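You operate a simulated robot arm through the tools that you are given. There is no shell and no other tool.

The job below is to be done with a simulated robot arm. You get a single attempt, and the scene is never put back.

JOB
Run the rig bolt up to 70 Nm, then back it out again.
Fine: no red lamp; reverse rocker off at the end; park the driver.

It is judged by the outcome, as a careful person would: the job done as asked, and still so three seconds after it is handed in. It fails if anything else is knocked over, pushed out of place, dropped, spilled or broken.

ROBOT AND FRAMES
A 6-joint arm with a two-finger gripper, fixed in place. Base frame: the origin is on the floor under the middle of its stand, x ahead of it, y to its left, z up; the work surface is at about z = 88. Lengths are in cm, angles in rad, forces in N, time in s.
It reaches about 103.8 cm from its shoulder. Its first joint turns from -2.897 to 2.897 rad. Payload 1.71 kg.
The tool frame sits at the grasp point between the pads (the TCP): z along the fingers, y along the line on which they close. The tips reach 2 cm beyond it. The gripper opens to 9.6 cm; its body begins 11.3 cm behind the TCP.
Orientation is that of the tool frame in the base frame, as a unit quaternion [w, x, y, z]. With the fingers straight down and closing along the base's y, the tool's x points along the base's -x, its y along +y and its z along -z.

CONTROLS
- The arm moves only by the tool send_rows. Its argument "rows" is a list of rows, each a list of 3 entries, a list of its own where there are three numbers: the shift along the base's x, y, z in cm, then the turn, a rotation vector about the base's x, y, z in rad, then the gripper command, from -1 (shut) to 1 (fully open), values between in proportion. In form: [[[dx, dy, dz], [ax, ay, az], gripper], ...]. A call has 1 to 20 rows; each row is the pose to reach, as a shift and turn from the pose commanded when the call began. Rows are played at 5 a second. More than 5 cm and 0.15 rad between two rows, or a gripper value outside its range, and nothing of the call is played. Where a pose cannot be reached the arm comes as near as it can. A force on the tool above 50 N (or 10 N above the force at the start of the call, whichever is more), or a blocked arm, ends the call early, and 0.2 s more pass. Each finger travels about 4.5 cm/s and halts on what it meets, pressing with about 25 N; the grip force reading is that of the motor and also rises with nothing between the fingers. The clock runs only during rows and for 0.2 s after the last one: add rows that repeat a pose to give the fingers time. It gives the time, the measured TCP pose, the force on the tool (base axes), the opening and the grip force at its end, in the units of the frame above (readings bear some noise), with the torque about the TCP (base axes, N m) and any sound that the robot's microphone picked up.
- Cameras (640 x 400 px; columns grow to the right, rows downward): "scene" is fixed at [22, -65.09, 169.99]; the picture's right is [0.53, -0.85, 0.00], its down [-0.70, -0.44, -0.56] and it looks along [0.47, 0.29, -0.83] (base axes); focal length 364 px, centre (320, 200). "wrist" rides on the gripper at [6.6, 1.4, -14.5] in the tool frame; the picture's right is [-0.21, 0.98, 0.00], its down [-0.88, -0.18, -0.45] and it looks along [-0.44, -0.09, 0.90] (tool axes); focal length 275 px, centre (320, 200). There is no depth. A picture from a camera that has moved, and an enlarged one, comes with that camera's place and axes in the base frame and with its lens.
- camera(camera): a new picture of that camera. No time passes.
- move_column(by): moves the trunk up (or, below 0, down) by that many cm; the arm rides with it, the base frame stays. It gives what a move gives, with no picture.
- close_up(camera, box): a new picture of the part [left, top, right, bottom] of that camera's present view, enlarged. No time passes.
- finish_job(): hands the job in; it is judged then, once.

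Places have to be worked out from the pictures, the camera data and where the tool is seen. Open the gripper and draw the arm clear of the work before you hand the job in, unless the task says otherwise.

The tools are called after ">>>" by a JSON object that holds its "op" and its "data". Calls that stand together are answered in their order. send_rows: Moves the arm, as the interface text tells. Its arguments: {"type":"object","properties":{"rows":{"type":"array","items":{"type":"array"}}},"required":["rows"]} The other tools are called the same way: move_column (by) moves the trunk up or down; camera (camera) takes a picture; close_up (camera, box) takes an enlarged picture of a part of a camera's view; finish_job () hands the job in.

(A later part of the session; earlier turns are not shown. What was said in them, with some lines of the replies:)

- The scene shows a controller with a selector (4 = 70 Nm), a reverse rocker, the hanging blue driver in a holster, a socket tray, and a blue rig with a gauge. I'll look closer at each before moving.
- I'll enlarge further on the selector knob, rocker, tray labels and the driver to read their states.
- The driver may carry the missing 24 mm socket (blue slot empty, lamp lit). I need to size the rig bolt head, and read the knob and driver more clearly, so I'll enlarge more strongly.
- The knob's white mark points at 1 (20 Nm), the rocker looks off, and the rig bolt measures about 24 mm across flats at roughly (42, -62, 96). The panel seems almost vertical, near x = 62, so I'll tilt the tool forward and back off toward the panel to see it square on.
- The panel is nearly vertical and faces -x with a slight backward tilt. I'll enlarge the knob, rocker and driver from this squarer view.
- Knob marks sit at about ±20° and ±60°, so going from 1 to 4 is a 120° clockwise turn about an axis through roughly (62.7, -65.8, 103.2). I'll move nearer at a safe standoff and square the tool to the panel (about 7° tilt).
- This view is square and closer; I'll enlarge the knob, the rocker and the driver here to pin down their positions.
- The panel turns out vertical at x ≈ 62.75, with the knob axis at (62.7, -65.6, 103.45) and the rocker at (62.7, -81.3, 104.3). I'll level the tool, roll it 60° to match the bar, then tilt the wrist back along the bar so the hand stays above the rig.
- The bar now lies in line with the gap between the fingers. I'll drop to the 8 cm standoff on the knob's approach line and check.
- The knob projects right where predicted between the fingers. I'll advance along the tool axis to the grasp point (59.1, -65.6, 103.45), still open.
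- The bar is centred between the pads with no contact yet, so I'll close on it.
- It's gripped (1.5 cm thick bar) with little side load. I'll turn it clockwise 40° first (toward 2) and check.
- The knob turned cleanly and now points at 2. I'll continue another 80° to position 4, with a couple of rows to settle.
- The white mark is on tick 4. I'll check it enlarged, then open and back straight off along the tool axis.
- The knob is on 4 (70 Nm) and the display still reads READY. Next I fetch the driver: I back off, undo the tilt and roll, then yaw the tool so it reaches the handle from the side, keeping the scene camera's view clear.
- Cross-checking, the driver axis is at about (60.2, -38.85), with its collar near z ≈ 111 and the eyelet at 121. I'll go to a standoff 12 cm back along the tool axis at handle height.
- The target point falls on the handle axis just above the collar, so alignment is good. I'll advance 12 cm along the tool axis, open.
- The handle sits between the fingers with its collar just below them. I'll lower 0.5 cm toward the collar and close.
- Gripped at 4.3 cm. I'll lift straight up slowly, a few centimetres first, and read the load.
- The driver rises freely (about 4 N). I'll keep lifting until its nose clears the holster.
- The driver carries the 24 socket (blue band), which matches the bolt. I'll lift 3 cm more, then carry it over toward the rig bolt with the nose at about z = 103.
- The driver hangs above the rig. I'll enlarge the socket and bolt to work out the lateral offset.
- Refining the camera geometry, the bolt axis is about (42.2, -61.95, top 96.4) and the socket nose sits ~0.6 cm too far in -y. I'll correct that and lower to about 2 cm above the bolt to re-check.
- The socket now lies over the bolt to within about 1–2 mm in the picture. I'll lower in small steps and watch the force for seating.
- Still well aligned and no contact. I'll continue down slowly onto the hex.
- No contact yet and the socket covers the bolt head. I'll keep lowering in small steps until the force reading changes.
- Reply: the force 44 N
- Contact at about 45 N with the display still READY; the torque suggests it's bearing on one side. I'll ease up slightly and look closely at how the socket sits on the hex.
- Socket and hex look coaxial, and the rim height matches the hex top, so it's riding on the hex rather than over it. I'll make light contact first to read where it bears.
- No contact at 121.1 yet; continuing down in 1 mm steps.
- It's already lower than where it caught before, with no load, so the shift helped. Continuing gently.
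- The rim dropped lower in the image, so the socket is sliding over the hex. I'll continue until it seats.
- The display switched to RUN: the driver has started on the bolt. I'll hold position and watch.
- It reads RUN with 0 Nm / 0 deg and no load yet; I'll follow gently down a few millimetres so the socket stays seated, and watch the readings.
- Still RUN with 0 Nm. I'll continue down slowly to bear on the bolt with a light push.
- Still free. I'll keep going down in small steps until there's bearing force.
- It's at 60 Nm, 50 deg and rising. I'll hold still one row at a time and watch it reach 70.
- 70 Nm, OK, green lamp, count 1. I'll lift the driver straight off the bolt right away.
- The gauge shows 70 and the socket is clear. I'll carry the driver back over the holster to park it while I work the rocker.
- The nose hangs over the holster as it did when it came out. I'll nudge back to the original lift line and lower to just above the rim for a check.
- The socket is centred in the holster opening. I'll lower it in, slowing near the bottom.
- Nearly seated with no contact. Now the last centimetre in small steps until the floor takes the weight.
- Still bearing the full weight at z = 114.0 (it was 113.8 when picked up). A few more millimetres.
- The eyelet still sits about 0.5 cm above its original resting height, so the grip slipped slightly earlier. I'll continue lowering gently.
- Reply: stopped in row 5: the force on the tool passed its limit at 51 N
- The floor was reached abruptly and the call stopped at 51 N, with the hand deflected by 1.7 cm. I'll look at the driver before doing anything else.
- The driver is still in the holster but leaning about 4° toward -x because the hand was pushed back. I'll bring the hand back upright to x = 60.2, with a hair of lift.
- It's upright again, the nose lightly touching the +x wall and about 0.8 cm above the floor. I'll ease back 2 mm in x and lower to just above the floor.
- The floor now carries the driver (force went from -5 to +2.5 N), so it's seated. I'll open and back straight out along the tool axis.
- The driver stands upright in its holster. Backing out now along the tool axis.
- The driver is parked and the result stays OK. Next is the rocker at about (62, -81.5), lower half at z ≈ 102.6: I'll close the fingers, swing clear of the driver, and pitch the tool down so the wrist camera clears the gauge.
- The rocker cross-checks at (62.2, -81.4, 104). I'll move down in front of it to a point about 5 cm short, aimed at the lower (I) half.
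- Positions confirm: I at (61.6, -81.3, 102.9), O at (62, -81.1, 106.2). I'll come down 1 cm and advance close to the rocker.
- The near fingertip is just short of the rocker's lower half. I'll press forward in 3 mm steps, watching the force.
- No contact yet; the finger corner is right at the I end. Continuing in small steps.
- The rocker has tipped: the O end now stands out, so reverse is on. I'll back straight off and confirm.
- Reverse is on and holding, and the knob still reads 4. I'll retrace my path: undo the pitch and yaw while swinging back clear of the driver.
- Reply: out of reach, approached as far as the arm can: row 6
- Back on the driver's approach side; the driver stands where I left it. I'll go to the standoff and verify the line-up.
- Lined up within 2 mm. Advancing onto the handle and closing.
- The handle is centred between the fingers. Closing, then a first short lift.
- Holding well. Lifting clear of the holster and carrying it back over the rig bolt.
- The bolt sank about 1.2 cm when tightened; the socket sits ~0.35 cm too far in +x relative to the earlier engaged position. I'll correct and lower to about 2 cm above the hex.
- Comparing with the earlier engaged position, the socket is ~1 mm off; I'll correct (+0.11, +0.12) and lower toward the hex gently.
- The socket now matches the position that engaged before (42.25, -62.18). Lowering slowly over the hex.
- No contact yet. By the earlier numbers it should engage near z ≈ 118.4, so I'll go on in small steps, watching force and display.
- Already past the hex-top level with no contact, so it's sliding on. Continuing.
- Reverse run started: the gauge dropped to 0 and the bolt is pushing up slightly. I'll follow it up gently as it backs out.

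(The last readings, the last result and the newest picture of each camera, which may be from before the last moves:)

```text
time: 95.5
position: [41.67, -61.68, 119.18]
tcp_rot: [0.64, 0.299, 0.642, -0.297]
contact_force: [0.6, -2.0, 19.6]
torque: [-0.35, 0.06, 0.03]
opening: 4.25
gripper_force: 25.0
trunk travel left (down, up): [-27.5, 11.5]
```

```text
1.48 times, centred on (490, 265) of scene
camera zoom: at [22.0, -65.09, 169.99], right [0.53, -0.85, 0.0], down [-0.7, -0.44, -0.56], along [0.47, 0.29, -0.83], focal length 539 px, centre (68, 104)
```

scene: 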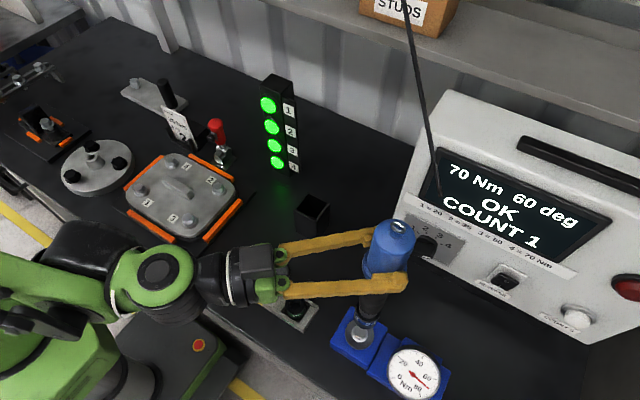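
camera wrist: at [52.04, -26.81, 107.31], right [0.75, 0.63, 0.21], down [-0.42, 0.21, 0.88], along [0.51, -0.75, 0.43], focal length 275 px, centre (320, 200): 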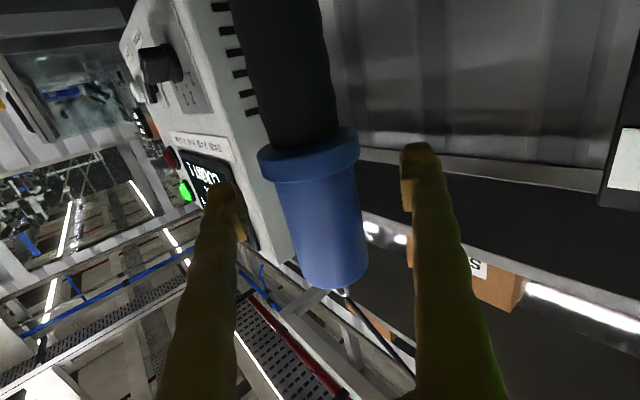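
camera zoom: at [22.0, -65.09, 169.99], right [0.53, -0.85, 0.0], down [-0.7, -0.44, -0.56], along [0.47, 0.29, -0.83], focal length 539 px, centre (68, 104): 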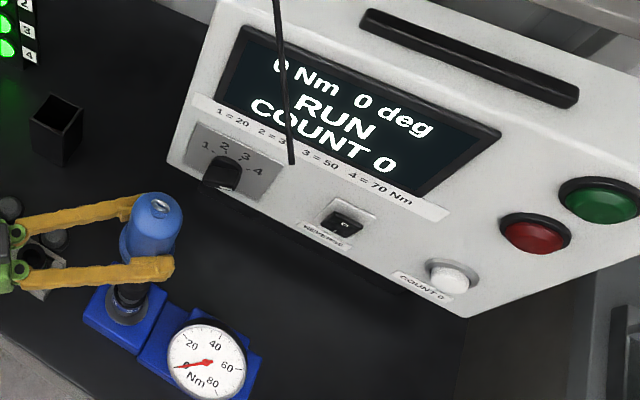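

The bolt rises a little faster than I followed (20 N). I'll follow at about 0.1 cm per row.

>>> {"op": "send_rows", "data": {"rows": [[[0, 0, 0.12], [0, 0, 0], -1], [[0, 0, 0.23], [0, 0, 0], -1], [[0, 0, 0.34], [0, 0, 0], -1], [[0, 0, 0.44], [0, 0, 0], -1]]}}

>>> {"op": "close_up", "data": {"camera": "scene", "box": [340, 130, 640, 400]}}

```text
time: 96.5
position: [41.76, -61.64, 119.55]
tcp_rot: [0.64, 0.298, 0.643, -0.297]
contact_force: [-0.3, -0.7, 19.3]
torque: [-0.19, 0.21, 0.06]
opening: 4.24
gripper_force: 24.2
trunk travel left (down, up): [-27.5, 11.5]
```

```text
1.48 times, centred on (490, 265) of scene
camera zoom: at [22.0, -65.09, 169.99], right [0.53, -0.85, 0.0], down [-0.7, -0.44, -0.56], along [0.47, 0.29, -0.83], focal length 539 px, centre (68, 104)
```

zoom: 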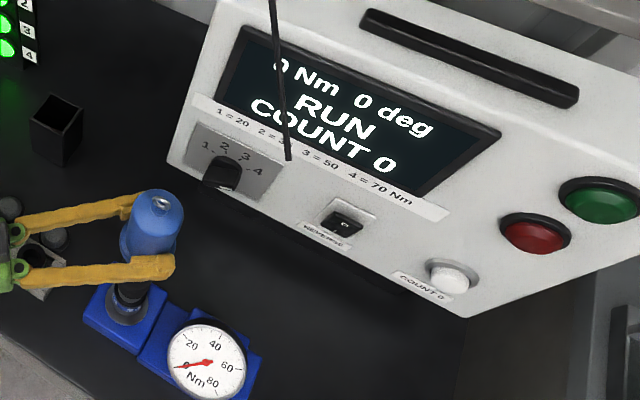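

Steady at 19 N, so that rate matches. Continuing to follow while it runs.

>>> {"op": "send_rows", "data": {"rows": [[[0, 0, 0.13], [0, 0, 0], -1], [[0, 0, 0.25], [0, 0, 0], -1], [[0, 0, 0.37], [0, 0, 0], -1], [[0, 0, 0.48], [0, 0, 0], -1]]}}

>>> {"op": "close_up", "data": {"camera": "scene", "box": [340, 130, 640, 400]}}

>>> {"op": "close_up", "data": {"camera": "scene", "box": [342, 305, 390, 345]}}

```text
time: 97.5
position: [41.67, -61.79, 119.95]
tcp_rot: [0.639, 0.299, 0.643, -0.297]
contact_force: [-0.3, -0.1, -4.5]
torque: [0.01, 0.07, -0.01]
opening: 4.22
gripper_force: 25.3
trunk travel left (down, up): [-27.5, 11.5]
```

```text
1.48 times, centred on (490, 265) of scene
camera zoom: at [22.0, -65.09, 169.99], right [0.53, -0.85, 0.0], down [-0.7, -0.44, -0.56], along [0.47, 0.29, -0.83], focal length 539 px, centre (68, 104)
```

zoom: 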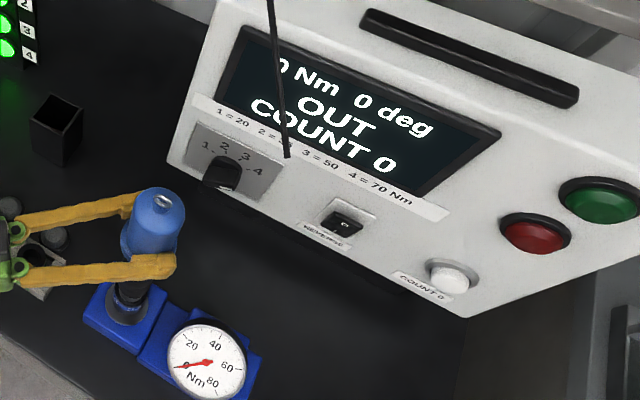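

```text
10.00 times, centred on (366, 325) of scene
camera zoom: at [22.0, -65.09, 169.99], right [0.53, -0.85, 0.0], down [-0.7, -0.44, -0.56], along [0.47, 0.29, -0.83], focal length 3641 px, centre (-140, -1050)
```

zoom: 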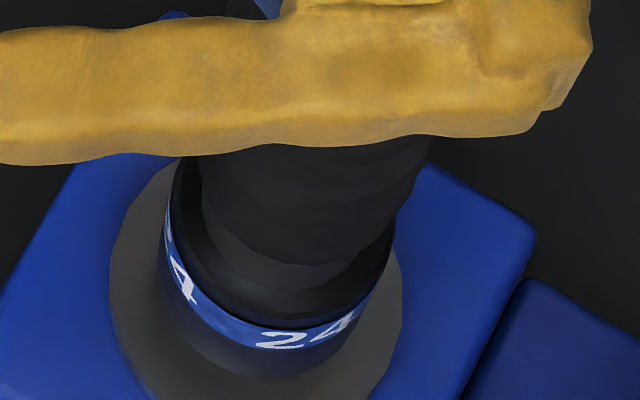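

The display says OUT with no red lamp: the bolt is backed out. I'll lift straight up and check that the bolt stays in the rig.

>>> {"op": "send_rows", "data": {"rows": [[[0, 0, 0.4], [0, 0, 0], -1], [[0, 0, 1], [0, 0, 0], -1], [[0, 0, 2], [0, 0, 0], -1], [[0, 0, 3.2], [0, 0, 0], -1], [[0, 0, 4.5], [0, 0, 0], -1], [[0, 0, 6], [0, 0, 0], -1], [[0, 0, 8], [0, 0, 0], -1], [[0, 0, 9.6], [0, 0, 0], -1], [[0, 0, 9.6], [0, 0, 0], -1]]}}

>>> {"op": "camera", "data": {"camera": "scene"}}

>>> {"op": "close_up", "data": {"camera": "scene", "box": [335, 280, 405, 350]}}

```text
time: 99.5
position: [41.88, -61.65, 129.58]
tcp_rot: [0.639, 0.299, 0.644, -0.296]
contact_force: [-1.0, 0.6, -5.5]
torque: [0.03, 0.02, 0.02]
opening: 4.22
gripper_force: 25.3
trunk travel left (down, up): [-27.5, 11.5]
```

```text
taken
```

scene: 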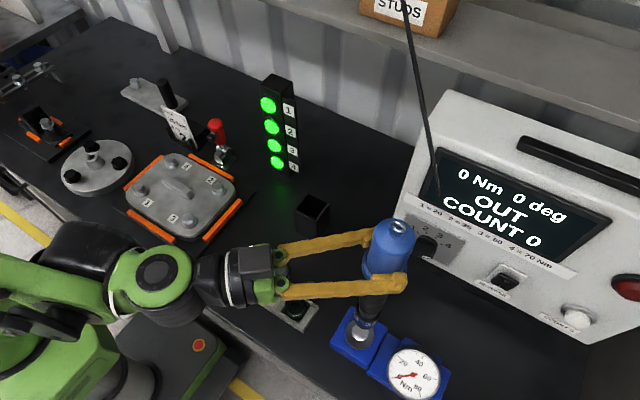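

```text
5.71 times, centred on (370, 315) of scene
camera zoom: at [22.0, -65.09, 169.99], right [0.53, -0.85, 0.0], down [-0.7, -0.44, -0.56], along [0.47, 0.29, -0.83], focal length 2080 px, centre (34, -457)
```

zoom: 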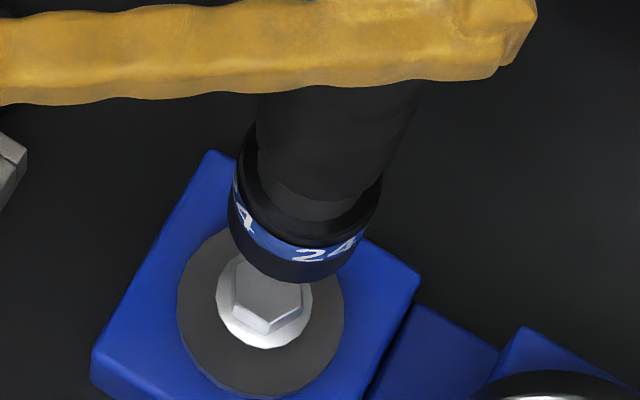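

The bolt stayed in the rig, fully backed out. Carrying the driver back above its holster.

>>> {"op": "send_rows", "data": {"rows": [[[0.8, 1, 0], [0, 0, 0], -1], [[2.3, 2.9, 0], [0, 0, 0], -1], [[4.1, 5.1, 0], [0, 0, 0], -1], [[6, 7.4, 0], [0, 0, 0], -1], [[7.9, 9.7, 0], [0, 0, 0], -1], [[9.8, 12, 0], [0, 0, 0], -1], [[11.7, 14.3, 0], [0, 0, 0], -1], [[13.5, 16.6, 0], [0, 0, 0], -1], [[15.3, 18.8, 0], [0, 0, 0], -1], [[16.9, 20.7, 0], [0, 0, 0], -1], [[18.1, 22.2, 0], [0, 0, 0], -1], [[18.69, 22.96, 0], [0, 0, 0], -1], [[18.69, 22.96, 0], [0, 0, 0], -1], [[18.69, 22.96, 0], [0, 0, 0], -1]]}}

>>> {"op": "close_up", "data": {"camera": "scene", "box": [270, 150, 360, 250]}}

>>> {"op": "camera", "data": {"camera": "scene"}}

```text
time: 102.5
position: [60.39, -38.76, 129.39]
tcp_rot: [0.639, 0.299, 0.644, -0.296]
contact_force: [-0.4, 0.3, -4.8]
torque: [-0.01, 0.02, -0.02]
opening: 4.22
gripper_force: 24.5
out of reach, approached as far as the arm can: row 5
trunk travel left (down, up): [-27.5, 11.5]
```

```text
4.00 times, centred on (315, 200) of scene
camera zoom: at [22.0, -65.09, 169.99], right [0.53, -0.85, 0.0], down [-0.7, -0.44, -0.56], along [0.47, 0.29, -0.83], focal length 1456 px, centre (340, 200)
```

zoom: 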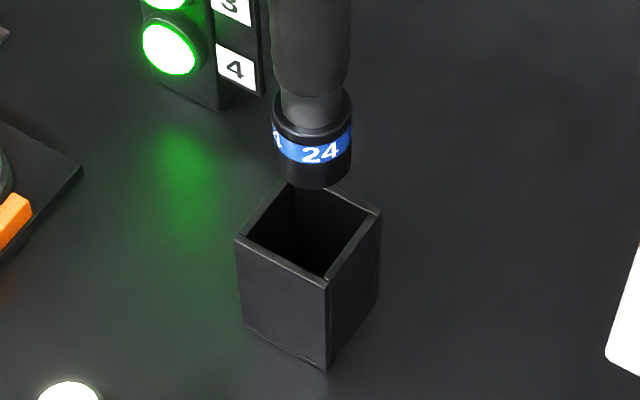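

```text
taken
```

scene: 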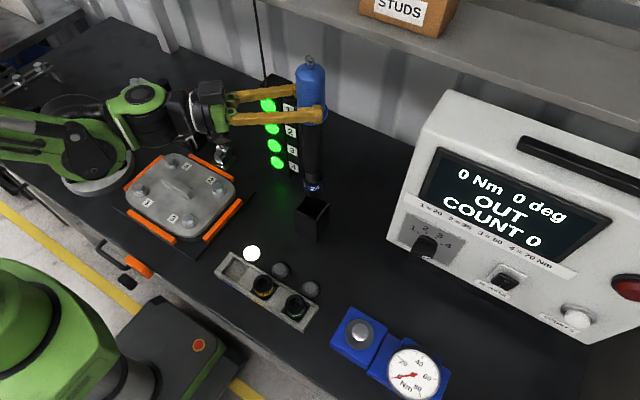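

The nose is about 2 mm right of where it entered last time. I'll correct (-0.2, +0.2) and lower to the rim for a check.

>>> {"op": "send_rows", "data": {"rows": [[[-0.2, 0.2, -1.5], [0, 0, 0], -1], [[-0.2, 0.2, -3], [0, 0, 0], -1], [[-0.2, 0.2, -4.5], [0, 0, 0], -1], [[-0.2, 0.2, -5.4], [0, 0, 0], -1], [[-0.2, 0.2, -5.4], [0, 0, 0], -1]]}}

>>> {"op": "close_up", "data": {"camera": "scene", "box": [270, 150, 360, 250]}}

```text
time: 103.7
position: [60.22, -38.52, 123.9]
tcp_rot: [0.639, 0.299, 0.644, -0.296]
contact_force: [0.7, 0.3, -5.3]
torque: [0.02, 0.0, 0.02]
opening: 4.23
gripper_force: 24.8
trunk travel left (down, up): [-27.5, 11.5]
```

```text
4.00 times, centred on (315, 200) of scene
camera zoom: at [22.0, -65.09, 169.99], right [0.53, -0.85, 0.0], down [-0.7, -0.44, -0.56], along [0.47, 0.29, -0.83], focal length 1456 px, centre (340, 200)
```

zoom: 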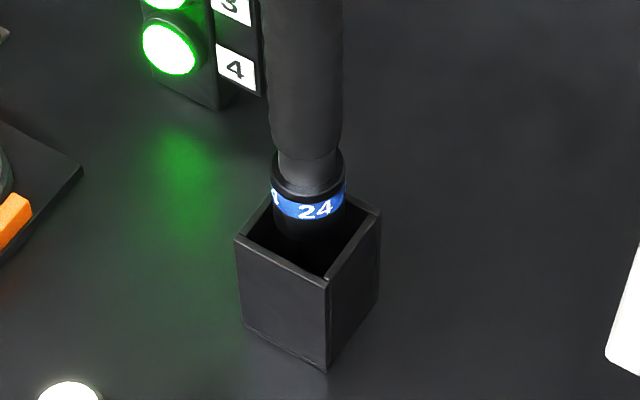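

Same picture as the earlier clean entry. Lowering into the holster, stopping short of the floor.

>>> {"op": "send_rows", "data": {"rows": [[[0, 0, -1], [0, 0, 0], -1], [[0, 0, -2], [0, 0, 0], -1], [[0, 0, -3.5], [0, 0, 0], -1], [[0, 0, -5], [0, 0, 0], -1], [[0, 0, -6.5], [0, 0, 0], -1], [[0, 0, -8], [0, 0, 0], -1], [[0, 0, -9], [0, 0, 0], -1], [[0, 0, -9.4], [0, 0, 0], -1], [[0, 0, -9.4], [0, 0, 0], -1]]}}

>>> {"op": "close_up", "data": {"camera": "scene", "box": [270, 110, 360, 250]}}

```text
time: 105.7
position: [60.24, -38.53, 114.65]
tcp_rot: [0.639, 0.299, 0.644, -0.296]
contact_force: [1.0, -0.5, -6.5]
torque: [0.02, 0.02, 0.0]
opening: 4.23
gripper_force: 24.8
trunk travel left (down, up): [-27.5, 11.5]
```

```text
2.86 times, centred on (315, 180) of scene
camera zoom: at [22.0, -65.09, 169.99], right [0.53, -0.85, 0.0], down [-0.7, -0.44, -0.56], along [0.47, 0.29, -0.83], focal length 1040 px, centre (334, 257)
```

zoom: 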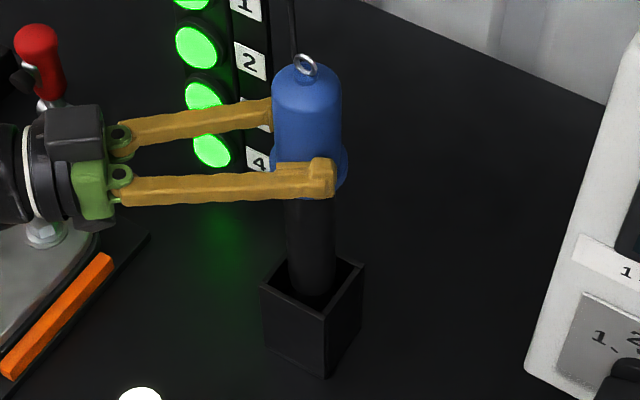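

The eyelet is about 1 cm above its resting height, so the floor should be near z ≈ 113.6. I'll lower in short calls.

>>> {"op": "send_rows", "data": {"rows": [[[0, 0, -0.2], [0, 0, 0], -1], [[0, 0, -0.4], [0, 0, 0], -1], [[0, 0, -0.6], [0, 0, 0], -1], [[0, 0, -0.6], [0, 0, 0], -1]]}}

>>> {"op": "send_rows", "data": {"rows": [[[0, 0, -0.1], [0, 0, 0], -1], [[0, 0, -0.1], [0, 0, 0], -1]]}}

>>> {"op": "send_rows", "data": {"rows": [[[0, 0, -0.1], [0, 0, 0], -1], [[0, 0, -0.1], [0, 0, 0], -1]]}}

```text
time: 106.7
position: [60.23, -38.59, 114.08]
tcp_rot: [0.639, 0.3, 0.644, -0.296]
contact_force: [-0.1, 0.7, -5.9]
torque: [0.01, 0.02, -0.01]
opening: 4.26
gripper_force: 24.8
trunk travel left (down, up): [-27.5, 11.5]
```

```text
time: 107.2
position: [60.18, -38.5, 113.94]
tcp_rot: [0.639, 0.299, 0.645, -0.295]
contact_force: [-0.1, -0.9, -4.5]
torque: [0.01, 0.02, -0.01]
opening: 4.22
gripper_force: 24.4
trunk travel left (down, up): [-27.5, 11.5]
```

```text
time: 107.8
position: [60.07, -38.45, 113.82]
tcp_rot: [0.639, 0.299, 0.644, -0.297]
contact_force: [0.7, 0.6, -4.5]
torque: [-0.02, 0.01, 0.0]
opening: 4.24
gripper_force: 25.0
trunk travel left (down, up): [-27.5, 11.5]
```

Still carrying its weight at 113.8; another millimetre at a time.

>>> {"op": "send_rows", "data": {"rows": [[[0, 0, -0.1], [0, 0, 0], -1], [[0, 0, -0.1], [0, 0, 0], -1]]}}

>>> {"op": "close_up", "data": {"camera": "scene", "box": [270, 110, 360, 250]}}

```text
time: 108.5
position: [60.0, -38.56, 113.69]
tcp_rot: [0.639, 0.299, 0.644, -0.296]
contact_force: [0.1, 0.0, -5.6]
torque: [0.02, -0.02, 0.02]
opening: 4.24
gripper_force: 25.0
trunk travel left (down, up): [-27.5, 11.5]
```

```text
2.86 times, centred on (315, 180) of scene
camera zoom: at [22.0, -65.09, 169.99], right [0.53, -0.85, 0.0], down [-0.7, -0.44, -0.56], along [0.47, 0.29, -0.83], focal length 1040 px, centre (334, 257)
```

zoom: 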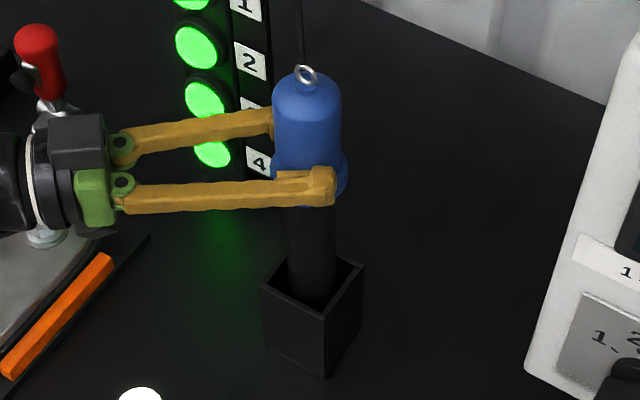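

>>> {"op": "send_rows", "data": {"rows": [[[0, 0, -0.1], [0, 0, 0], -1], [[0, 0, -0.1], [0, 0, 0], -1]]}}

>>> {"op": "send_rows", "data": {"rows": [[[0, 0, -0.08], [0, 0, 0], -1], [[0, 0, -0.08], [0, 0, 0], -1]]}}

```text
time: 109.0
position: [60.22, -38.64, 113.64]
tcp_rot: [0.639, 0.299, 0.644, -0.296]
contact_force: [0.3, -0.7, -4.8]
torque: [0.01, 0.05, -0.01]
opening: 4.2
gripper_force: 24.6
trunk travel left (down, up): [-27.5, 11.5]
```

```text
time: 109.7
position: [60.11, -38.53, 113.65]
tcp_rot: [0.639, 0.299, 0.643, -0.297]
contact_force: [0.3, -0.3, 1.4]
torque: [0.03, -0.14, 0.01]
opening: 4.25
gripper_force: 24.9
trunk travel left (down, up): [-27.5, 11.5]
```

The floor has taken the weight (force -5 → +1.4 N). Opening now.

>>> {"op": "send_rows", "data": {"rows": [[[0, 0, 0], [0, 0, 0], 0.1], [[0, 0, 0], [0, 0, 0], 0.5], [[0, 0, 0], [0, 0, 0], 1], [[0, 0, 0], [0, 0, 0], 1], [[0, 0, 0], [0, 0, 0], 1]]}}

>>> {"op": "camera", "data": {"camera": "wrist"}}

>>> {"op": "close_up", "data": {"camera": "scene", "box": [230, 100, 390, 250]}}

```text
time: 110.8
position: [60.11, -38.54, 113.47]
tcp_rot: [0.639, 0.299, 0.644, -0.296]
contact_force: [-0.2, 0.4, 0.6]
torque: [0.0, -0.02, 0.0]
opening: 9.59
gripper_force: 0.1
trunk travel left (down, up): [-27.5, 11.5]
```

```text
taken
camera wrist: at [51.86, -26.56, 107.1], right [0.75, 0.63, 0.21], down [-0.42, 0.22, 0.88], along [0.51, -0.75, 0.43], focal length 275 px, centre (320, 200)
```

wrist: 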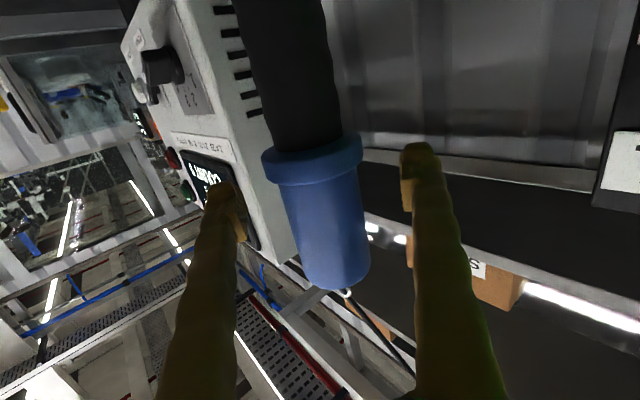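

```text
2.67 times, centred on (310, 175) of scene
camera zoom: at [22.0, -65.09, 169.99], right [0.53, -0.85, 0.0], down [-0.7, -0.44, -0.56], along [0.47, 0.29, -0.83], focal length 971 px, centre (347, 267)
```

zoom: 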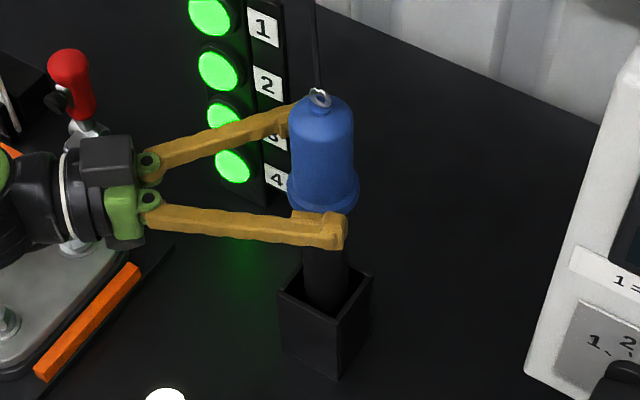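

The driver is parked upright. Backing out along the tool axis and up.

>>> {"op": "send_rows", "data": {"rows": [[[-1.3, 1.5, 0], [0, 0, 0], 1], [[-3.2, 3.8, 0], [0, 0, 0], 1], [[-5.8, 6.9, 0], [0, 0, 0], 1], [[-8.4, 10, 0], [0, 0, 0], 1], [[-11, 12, 1], [0, 0, 0], 1], [[-13, 12, 4], [0, 0, 0], 1], [[-13, 12, 4], [0, 0, 0], 1]]}}

>>> {"op": "send_rows", "data": {"rows": [[[-2, -1, 1], [0, 0, 0.09], 0], [[-4, -4, 2], [0, 0, 0.18], -0.5], [[-6, -7, 3], [0, 0, 0.27], -1], [[-7, -11, 4], [0, 0, 0.27], -1], [[-7, -15, 4], [0, 0, 0.27], -1], [[-7, -19, 4], [0, 0, 0.27], -1], [[-7, -23, 4], [0, 0, 0.27], -1], [[-6, -27, 4], [0, 0, 0.27], -1], [[-5, -31, 4], [0, 0, 0.27], -1], [[-5, -31, 4], [0, 0, 0.27], -1]]}}

>>> {"op": "send_rows", "data": {"rows": [[[1, -2, 0], [0.07, 0.103, 0], -1], [[2, -4, 0], [0.141, 0.206, 0], -1], [[3, -7, 0], [0.212, 0.309, 0], -1], [[4, -10, 0], [0.2825, 0.4125, 0], -1], [[4, -10, 0], [0.2825, 0.4125, 0], -1]]}}

>>> {"op": "camera", "data": {"camera": "scene"}}

>>> {"op": "camera", "data": {"camera": "wrist"}}

```text
time: 112.5
position: [47.55, -26.53, 117.34]
tcp_rot: [0.638, 0.298, 0.644, -0.297]
contact_force: [0.3, 0.6, 0.4]
torque: [0.0, -0.05, -0.09]
opening: 9.59
gripper_force: 0.1
trunk travel left (down, up): [-27.5, 11.5]
```

```text
time: 114.7
position: [42.16, -57.6, 121.73]
tcp_rot: [0.674, 0.209, 0.678, -0.207]
contact_force: [-0.6, -0.2, -0.3]
torque: [-0.05, -0.05, 0.01]
opening: 0.0
gripper_force: 24.7
trunk travel left (down, up): [-27.5, 11.5]
```

```text
time: 115.8
position: [46.31, -67.66, 121.77]
tcp_rot: [0.484, 0.256, 0.823, -0.15]
contact_force: [0.2, -0.6, 0.4]
torque: [0.01, -0.01, 0.01]
opening: 0.0
gripper_force: 24.5
trunk travel left (down, up): [-27.5, 11.5]
```

```text
taken
```

scene: 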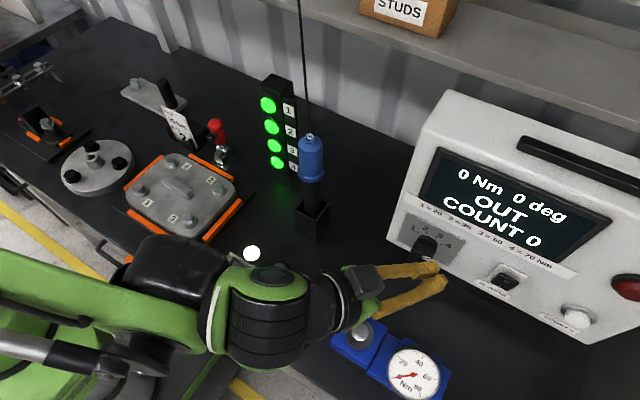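

```text
taken
camera wrist: at [34.0, -57.53, 122.99], right [0.64, 0.75, 0.18], down [-0.07, -0.17, 0.98], along [0.77, -0.64, -0.06], focal length 275 px, centre (320, 200)
```

wrist: 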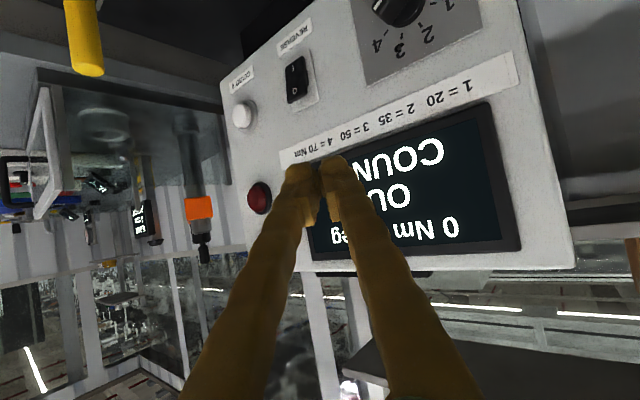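

Same waypoint as before. Now moving in front of the rocker's upper (O) half at z ≈ 106.2, about 5 cm short.

>>> {"op": "send_rows", "data": {"rows": [[[1.5, -3, -3], [0, 0, 0], -1], [[3, -6, -6], [0, 0, 0], -1], [[4.5, -9, -9], [0, 0, 0], -1], [[6, -11.5, -12.5], [0, 0, 0], -1], [[7, -13, -15], [0, 0, 0], -1], [[7.2, -13.8, -15.5], [0, 0, 0], -1], [[7.2, -13.8, -15.5], [0, 0, 0], -1]]}}

>>> {"op": "camera", "data": {"camera": "wrist"}}

>>> {"op": "close_up", "data": {"camera": "scene", "box": [430, 230, 590, 340]}}

```text
time: 117.5
position: [53.48, -81.41, 106.21]
tcp_rot: [0.484, 0.255, 0.824, -0.149]
contact_force: [0.3, 0.8, -0.1]
torque: [-0.02, -0.01, 0.03]
opening: 0.0
gripper_force: 25.5
trunk travel left (down, up): [-27.5, 11.5]
```

```text
taken
camera wrist: at [41.13, -71.29, 107.45], right [0.64, 0.75, 0.18], down [-0.07, -0.17, 0.98], along [0.77, -0.64, -0.05], focal length 275 px, centre (320, 200)
```

wrist: 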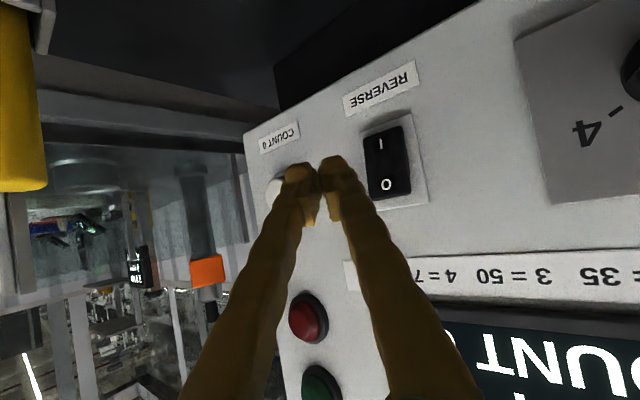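

```text
3.64 times, centred on (510, 285) of scene
camera zoom: at [22.0, -65.09, 169.99], right [0.53, -0.85, 0.0], down [-0.7, -0.44, -0.56], along [0.47, 0.29, -0.83], focal length 1324 px, centre (-371, -109)
```

zoom: 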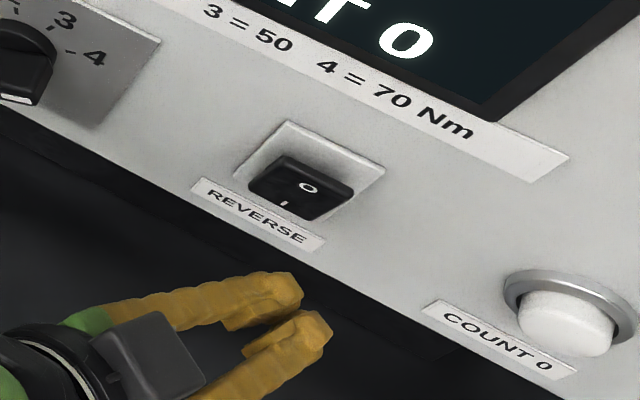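

The O end stands out at about (61.4, -81.1, 106). I'll advance and press as before, in small steps.

>>> {"op": "send_rows", "data": {"rows": [[[1.2, 0, 0.2], [0, 0, 0], -1], [[2.5, 0, 0.2], [0, 0, 0], -1], [[3.6, 0, 0.2], [0, 0, 0], -1], [[4.3, 0, 0.2], [0, 0, 0], -1], [[4.7, 0, 0.2], [0, 0, 0], -1], [[5, 0, 0.2], [0, 0, 0], -1], [[5.3, 0, 0.2], [0, 0, 0], -1], [[5.6, 0, 0.2], [0, 0, 0], -1]]}}

>>> {"op": "close_up", "data": {"camera": "scene", "box": [430, 230, 590, 340]}}

>>> {"op": "close_up", "data": {"camera": "wrist", "box": [240, 90, 460, 290]}}

```text
time: 119.2
position: [59.01, -81.45, 106.52]
tcp_rot: [0.484, 0.255, 0.823, -0.149]
contact_force: [-3.2, -0.2, 0.5]
torque: [0.03, -0.04, 0.01]
opening: 0.0
gripper_force: 24.9
trunk travel left (down, up): [-27.5, 11.5]
```

```text
3.64 times, centred on (510, 285) of scene
camera zoom: at [22.0, -65.09, 169.99], right [0.53, -0.85, 0.0], down [-0.7, -0.44, -0.56], along [0.47, 0.29, -0.83], focal length 1324 px, centre (-371, -109)
```

zoom: 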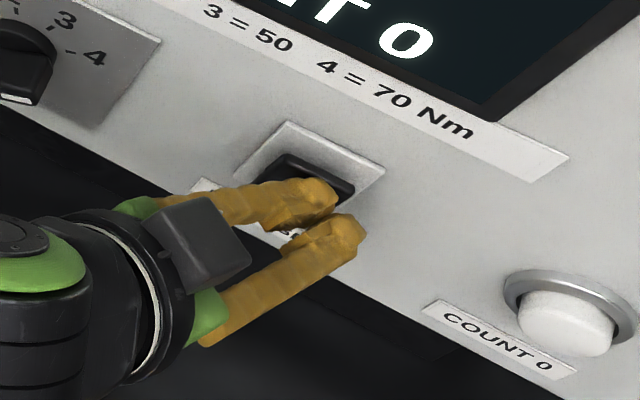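

```text
2.00 times, centred on (350, 190) of wrist
camera zoom: at [46.71, -71.3, 107.62], right [0.64, 0.75, 0.18], down [-0.07, -0.17, 0.98], along [0.77, -0.64, -0.05], focal length 551 px, centre (260, 220)
```

zoom: 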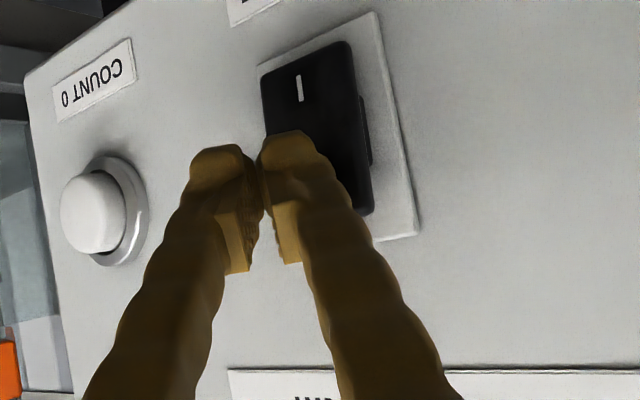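

Light contact (3 N) but it doesn't look fully tipped. Pressing a few millimetres more.

>>> {"op": "send_rows", "data": {"rows": [[[0.15, 0, 0], [0, 0, 0], -1], [[0.3, 0, 0], [0, 0, 0], -1], [[0.45, 0, 0], [0, 0, 0], -1], [[0.45, 0, 0], [0, 0, 0], -1]]}}

>>> {"op": "close_up", "data": {"camera": "scene", "box": [430, 230, 590, 340]}}

>>> {"op": "close_up", "data": {"camera": "wrist", "box": [240, 90, 460, 290]}}

```text
time: 120.2
position: [59.38, -81.36, 106.36]
tcp_rot: [0.484, 0.256, 0.823, -0.15]
contact_force: [0.7, 1.0, -0.1]
torque: [-0.02, -0.02, 0.04]
opening: 0.0
gripper_force: 25.1
trunk travel left (down, up): [-27.5, 11.5]
```

```text
3.64 times, centred on (510, 285) of scene
camera zoom: at [22.0, -65.09, 169.99], right [0.53, -0.85, 0.0], down [-0.7, -0.44, -0.56], along [0.47, 0.29, -0.83], focal length 1324 px, centre (-371, -109)
```

zoom: 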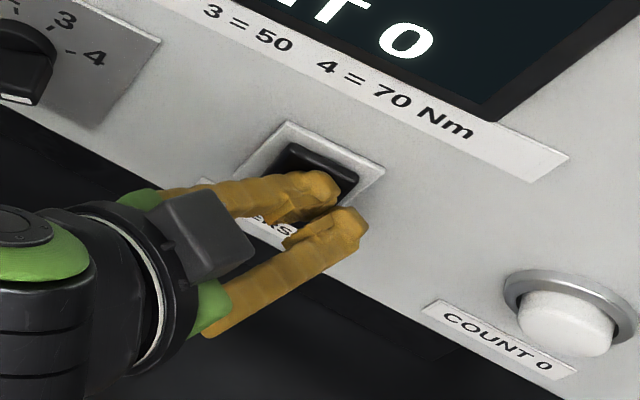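

```text
2.00 times, centred on (350, 190) of wrist
camera zoom: at [47.15, -71.31, 107.58], right [0.64, 0.75, 0.18], down [-0.07, -0.17, 0.98], along [0.77, -0.64, -0.05], focal length 551 px, centre (260, 220)
```

zoom: 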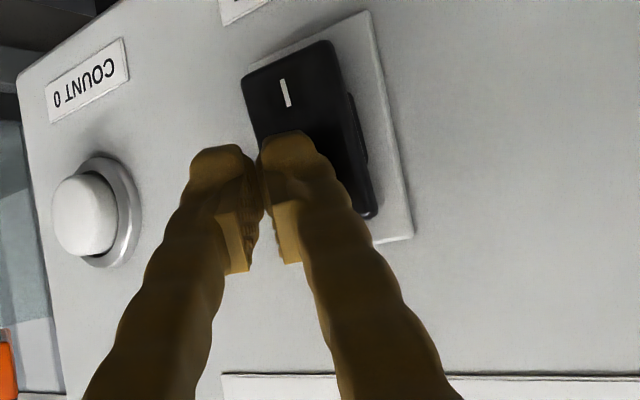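

The rocker snapped over: the I end now stands proud and the load is gone. Backing straight off and up to confirm.

>>> {"op": "send_rows", "data": {"rows": [[[-0.8, 0, 0], [0, 0, 0], -1], [[-2.5, 0, 0], [0, 0, 0], -1], [[-5, 0.5, 1], [0, 0, 0], -1], [[-8, 2, 4], [0, 0, 0], -1], [[-10, 4, 8], [0, 0, 0], -1], [[-10, 4, 8], [0, 0, 0], -1]]}}

>>> {"op": "close_up", "data": {"camera": "scene", "box": [430, 230, 590, 340]}}

>>> {"op": "close_up", "data": {"camera": "wrist", "box": [240, 30, 460, 230]}}

>>> {"op": "camera", "data": {"camera": "scene"}}

```text
time: 121.7
position: [49.2, -77.08, 114.62]
tcp_rot: [0.485, 0.255, 0.823, -0.151]
contact_force: [0.3, 0.8, -0.3]
torque: [-0.04, -0.01, 0.0]
opening: 0.0
gripper_force: 25.0
trunk travel left (down, up): [-27.5, 11.5]
```

```text
3.64 times, centred on (510, 285) of scene
camera zoom: at [22.0, -65.09, 169.99], right [0.53, -0.85, 0.0], down [-0.7, -0.44, -0.56], along [0.47, 0.29, -0.83], focal length 1324 px, centre (-371, -109)
```

zoom: 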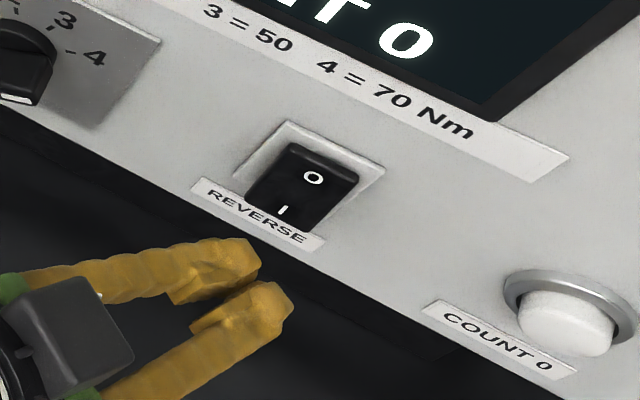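

```text
2.00 times, centred on (350, 130) of wrist
camera zoom: at [37.07, -67.13, 115.81], right [0.64, 0.75, 0.18], down [-0.07, -0.17, 0.98], along [0.77, -0.64, -0.05], focal length 551 px, centre (260, 340)
```

zoom: 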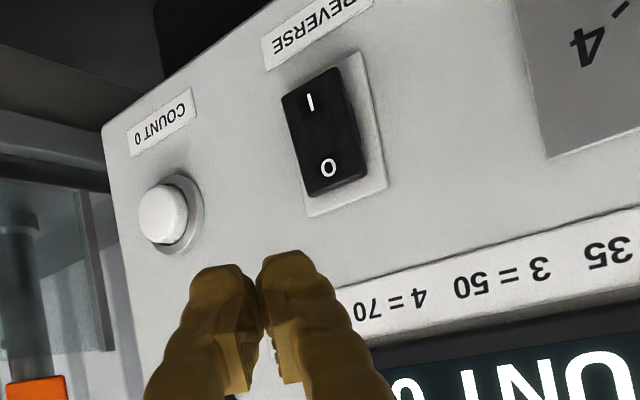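

```text
taken
```

scene: 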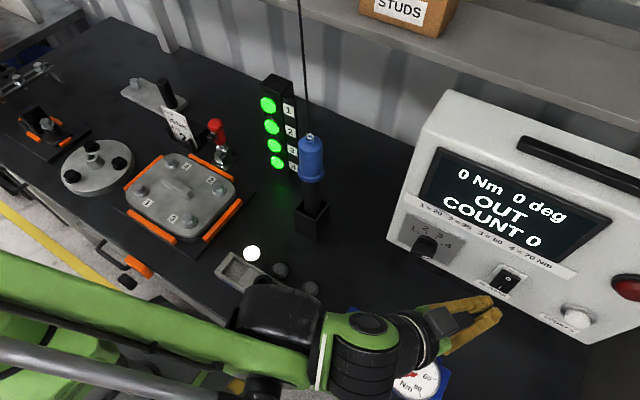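

Reverse is off, matching its starting look, and the display shows OUT with no red lamp. I'll retreat up and away, opening the gripper.

>>> {"op": "send_rows", "data": {"rows": [[[-2, 2.5, 2.5], [-0.07, -0.103, 0], -1], [[-4, 6, 5], [-0.141, -0.206, 0], -0.5], [[-5.5, 10, 7.5], [-0.212, -0.309, 0], 0], [[-7, 14, 10], [-0.2825, -0.4125, 0], 0.5], [[-7.5, 18, 12], [-0.2825, -0.4125, 0], 1], [[-8, 20, 14], [-0.2825, -0.4125, 0], 1], [[-8, 20, 14], [-0.2825, -0.4125, 0], 1]]}}

>>> {"op": "camera", "data": {"camera": "scene"}}

>>> {"op": "close_up", "data": {"camera": "scene", "box": [380, 90, 640, 340]}}

>>> {"op": "close_up", "data": {"camera": "scene", "box": [200, 100, 460, 400]}}

```text
time: 123.2
position: [41.58, -57.2, 128.4]
tcp_rot: [0.673, 0.211, 0.678, -0.209]
contact_force: [0.5, -0.7, 0.1]
torque: [0.02, 0.0, -0.06]
opening: 9.6
gripper_force: 0.1
trunk travel left (down, up): [-27.5, 11.5]
```

```text
taken
```

scene: 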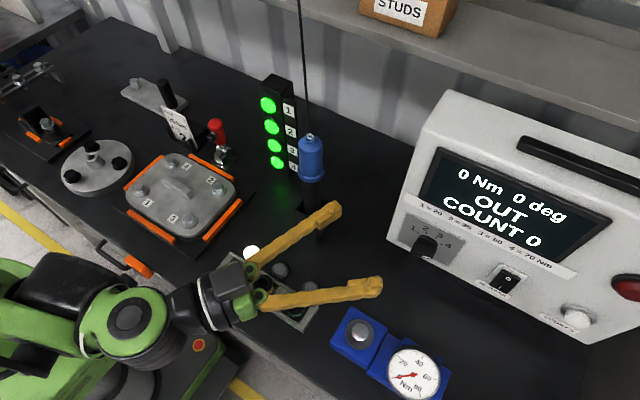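

```text
1.60 times, centred on (510, 215) of scene
camera zoom: at [22.0, -65.09, 169.99], right [0.53, -0.85, 0.0], down [-0.7, -0.44, -0.56], along [0.47, 0.29, -0.83], focal length 582 px, centre (16, 176)
```

zoom: 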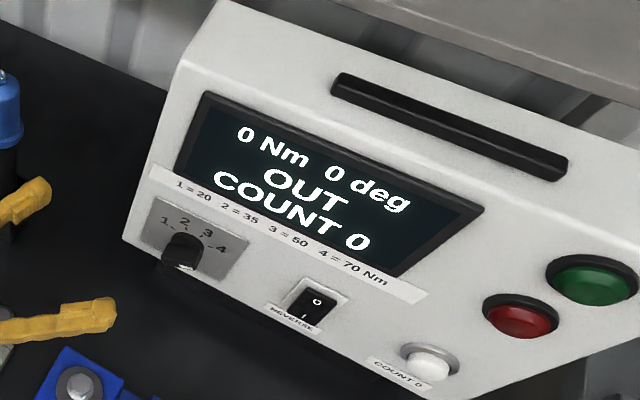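

```text
1.33 times, centred on (330, 250) of scene
camera zoom: at [22.0, -65.09, 169.99], right [0.53, -0.85, 0.0], down [-0.7, -0.44, -0.56], along [0.47, 0.29, -0.83], focal length 486 px, centre (307, 133)
```

zoom: 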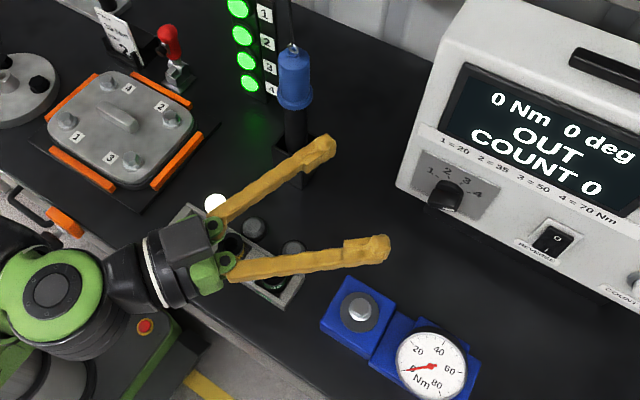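

Everything is in order; I'll draw the arm a little further up and back, then take one last look at the whole bench.

>>> {"op": "send_rows", "data": {"rows": [[[-1, 3, 1.5], [0, 0, 0], 1], [[-2, 6, 3], [0, 0, 0], 1], [[-3, 9, 4.5], [0, 0, 0], 1], [[-4, 12, 6], [0, 0, 0], 1], [[-4, 15, 6], [0, 0, 0], 1], [[-4, 15, 6], [0, 0, 0], 1], [[-4, 15, 6], [0, 0, 0], 1]]}}

>>> {"op": "camera", "data": {"camera": "scene"}}

>>> {"op": "close_up", "data": {"camera": "scene", "box": [240, 110, 370, 250]}}

>>> {"op": "close_up", "data": {"camera": "scene", "box": [205, 235, 455, 400]}}

```text
time: 125.0
position: [38.3, -49.61, 137.61]
tcp_rot: [0.678, 0.212, 0.672, -0.208]
contact_force: [-0.4, 0.2, 0.0]
torque: [-0.04, -0.01, 0.04]
opening: 9.61
gripper_force: 0.1
trunk travel left (down, up): [-27.5, 11.5]
stopped in row 7: the arm was blocked; the commanded pose is now the measured one
```

```text
taken
```

scene: 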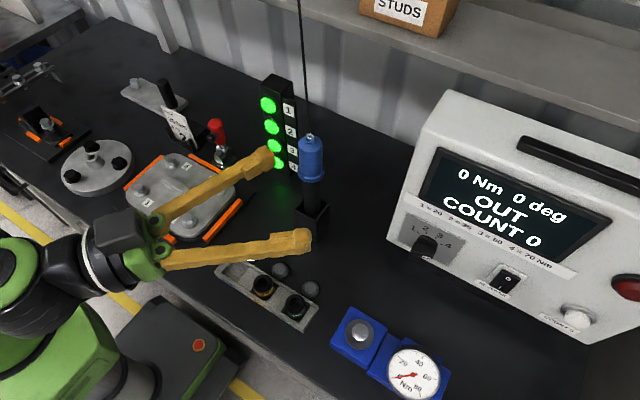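

```text
2.86 times, centred on (305, 180) of scene
camera zoom: at [22.0, -65.09, 169.99], right [0.53, -0.85, 0.0], down [-0.7, -0.44, -0.56], along [0.47, 0.29, -0.83], focal length 1040 px, centre (363, 257)
```

zoom: 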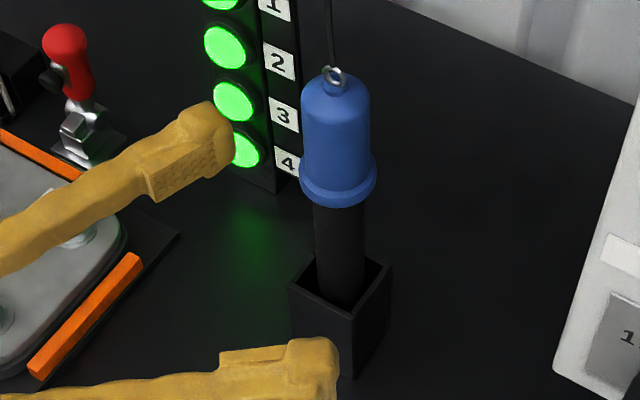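

```text
2.42 times, centred on (330, 318) of scene
camera zoom: at [22.0, -65.09, 169.99], right [0.53, -0.85, 0.0], down [-0.7, -0.44, -0.56], along [0.47, 0.29, -0.83], focal length 883 px, centre (296, -85)
```

zoom: 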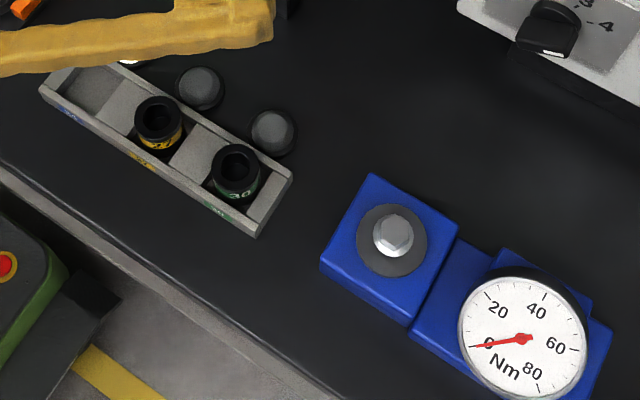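

Bolt backed out, gauge at 0, driver parked, rocker off, no red lamp. The last retreat was blocked only by the arm folding on itself, well clear of the bench; I'll ease out of that fold before handing in.

>>> {"op": "send_rows", "data": {"rows": [[[1, -2, 0.5], [0, 0, 0], 1], [[1.5, -3, 1], [0, 0, 0], 1], [[1.5, -3, 1], [0, 0, 0], 1], [[1.5, -3, 1], [0, 0, 0], 1]]}}

>>> {"op": "camera", "data": {"camera": "scene"}}

```text
time: 126.0
position: [39.23, -51.77, 138.41]
tcp_rot: [0.678, 0.214, 0.672, -0.21]
contact_force: [0.4, -0.1, -0.3]
torque: [0.02, -0.02, -0.02]
opening: 9.59
gripper_force: 0.1
trunk travel left (down, up): [-27.5, 11.5]
```

```text
taken
```

scene: 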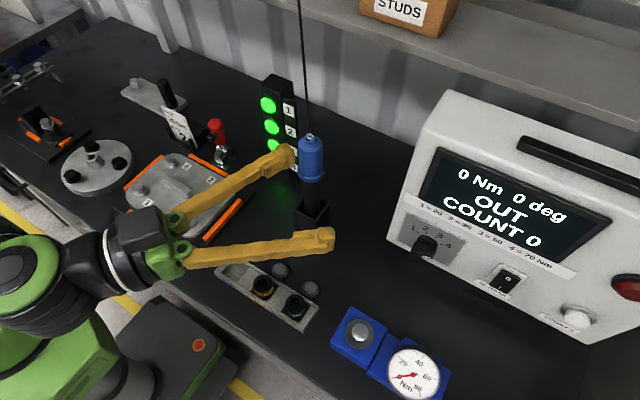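

The arm is at rest and free, gripper open, and the bench is as it should be: display OUT, rocker on O, driver in its holster, bolt backed out. Handing the job in.

>>> {"op": "finish_job", "data": {}}

```text
The job is handed in.
```

The rig bolt was run up to 70 Nm and then backed out, and the job is handed in.

- **Run-up:** I set the selector to 4 (70 Nm) and used the 24 mm socket already on the driver. The display ended at 70 Nm, 60 deg, OK, count 1, with the green lamp on.
- **Back-out:** With reverse switched on, the display ended at OUT and the gauge returned to 0. The bolt stayed in the rig.
- **Red lamp:** it was off in every picture I took of it.
- **End state:** the reverse rocker is back on O, the driver is in its holster, and the gripper is open and clear. Nothing else on the bench looked disturbed in the last picture.

- **Selector left on 4:** it started on 1 (20 Nm), and I did not turn it back.
- **Count back to 0:** the count dropped from 1 to 0 when the reverse run started. I did not press the count button.
- **One hard contact:** the first time I parked the driver, its nose met the holster floor at about 51 N and the driver leaned slightly. I straightened it. The second parking was gentle, and it stood upright both times.
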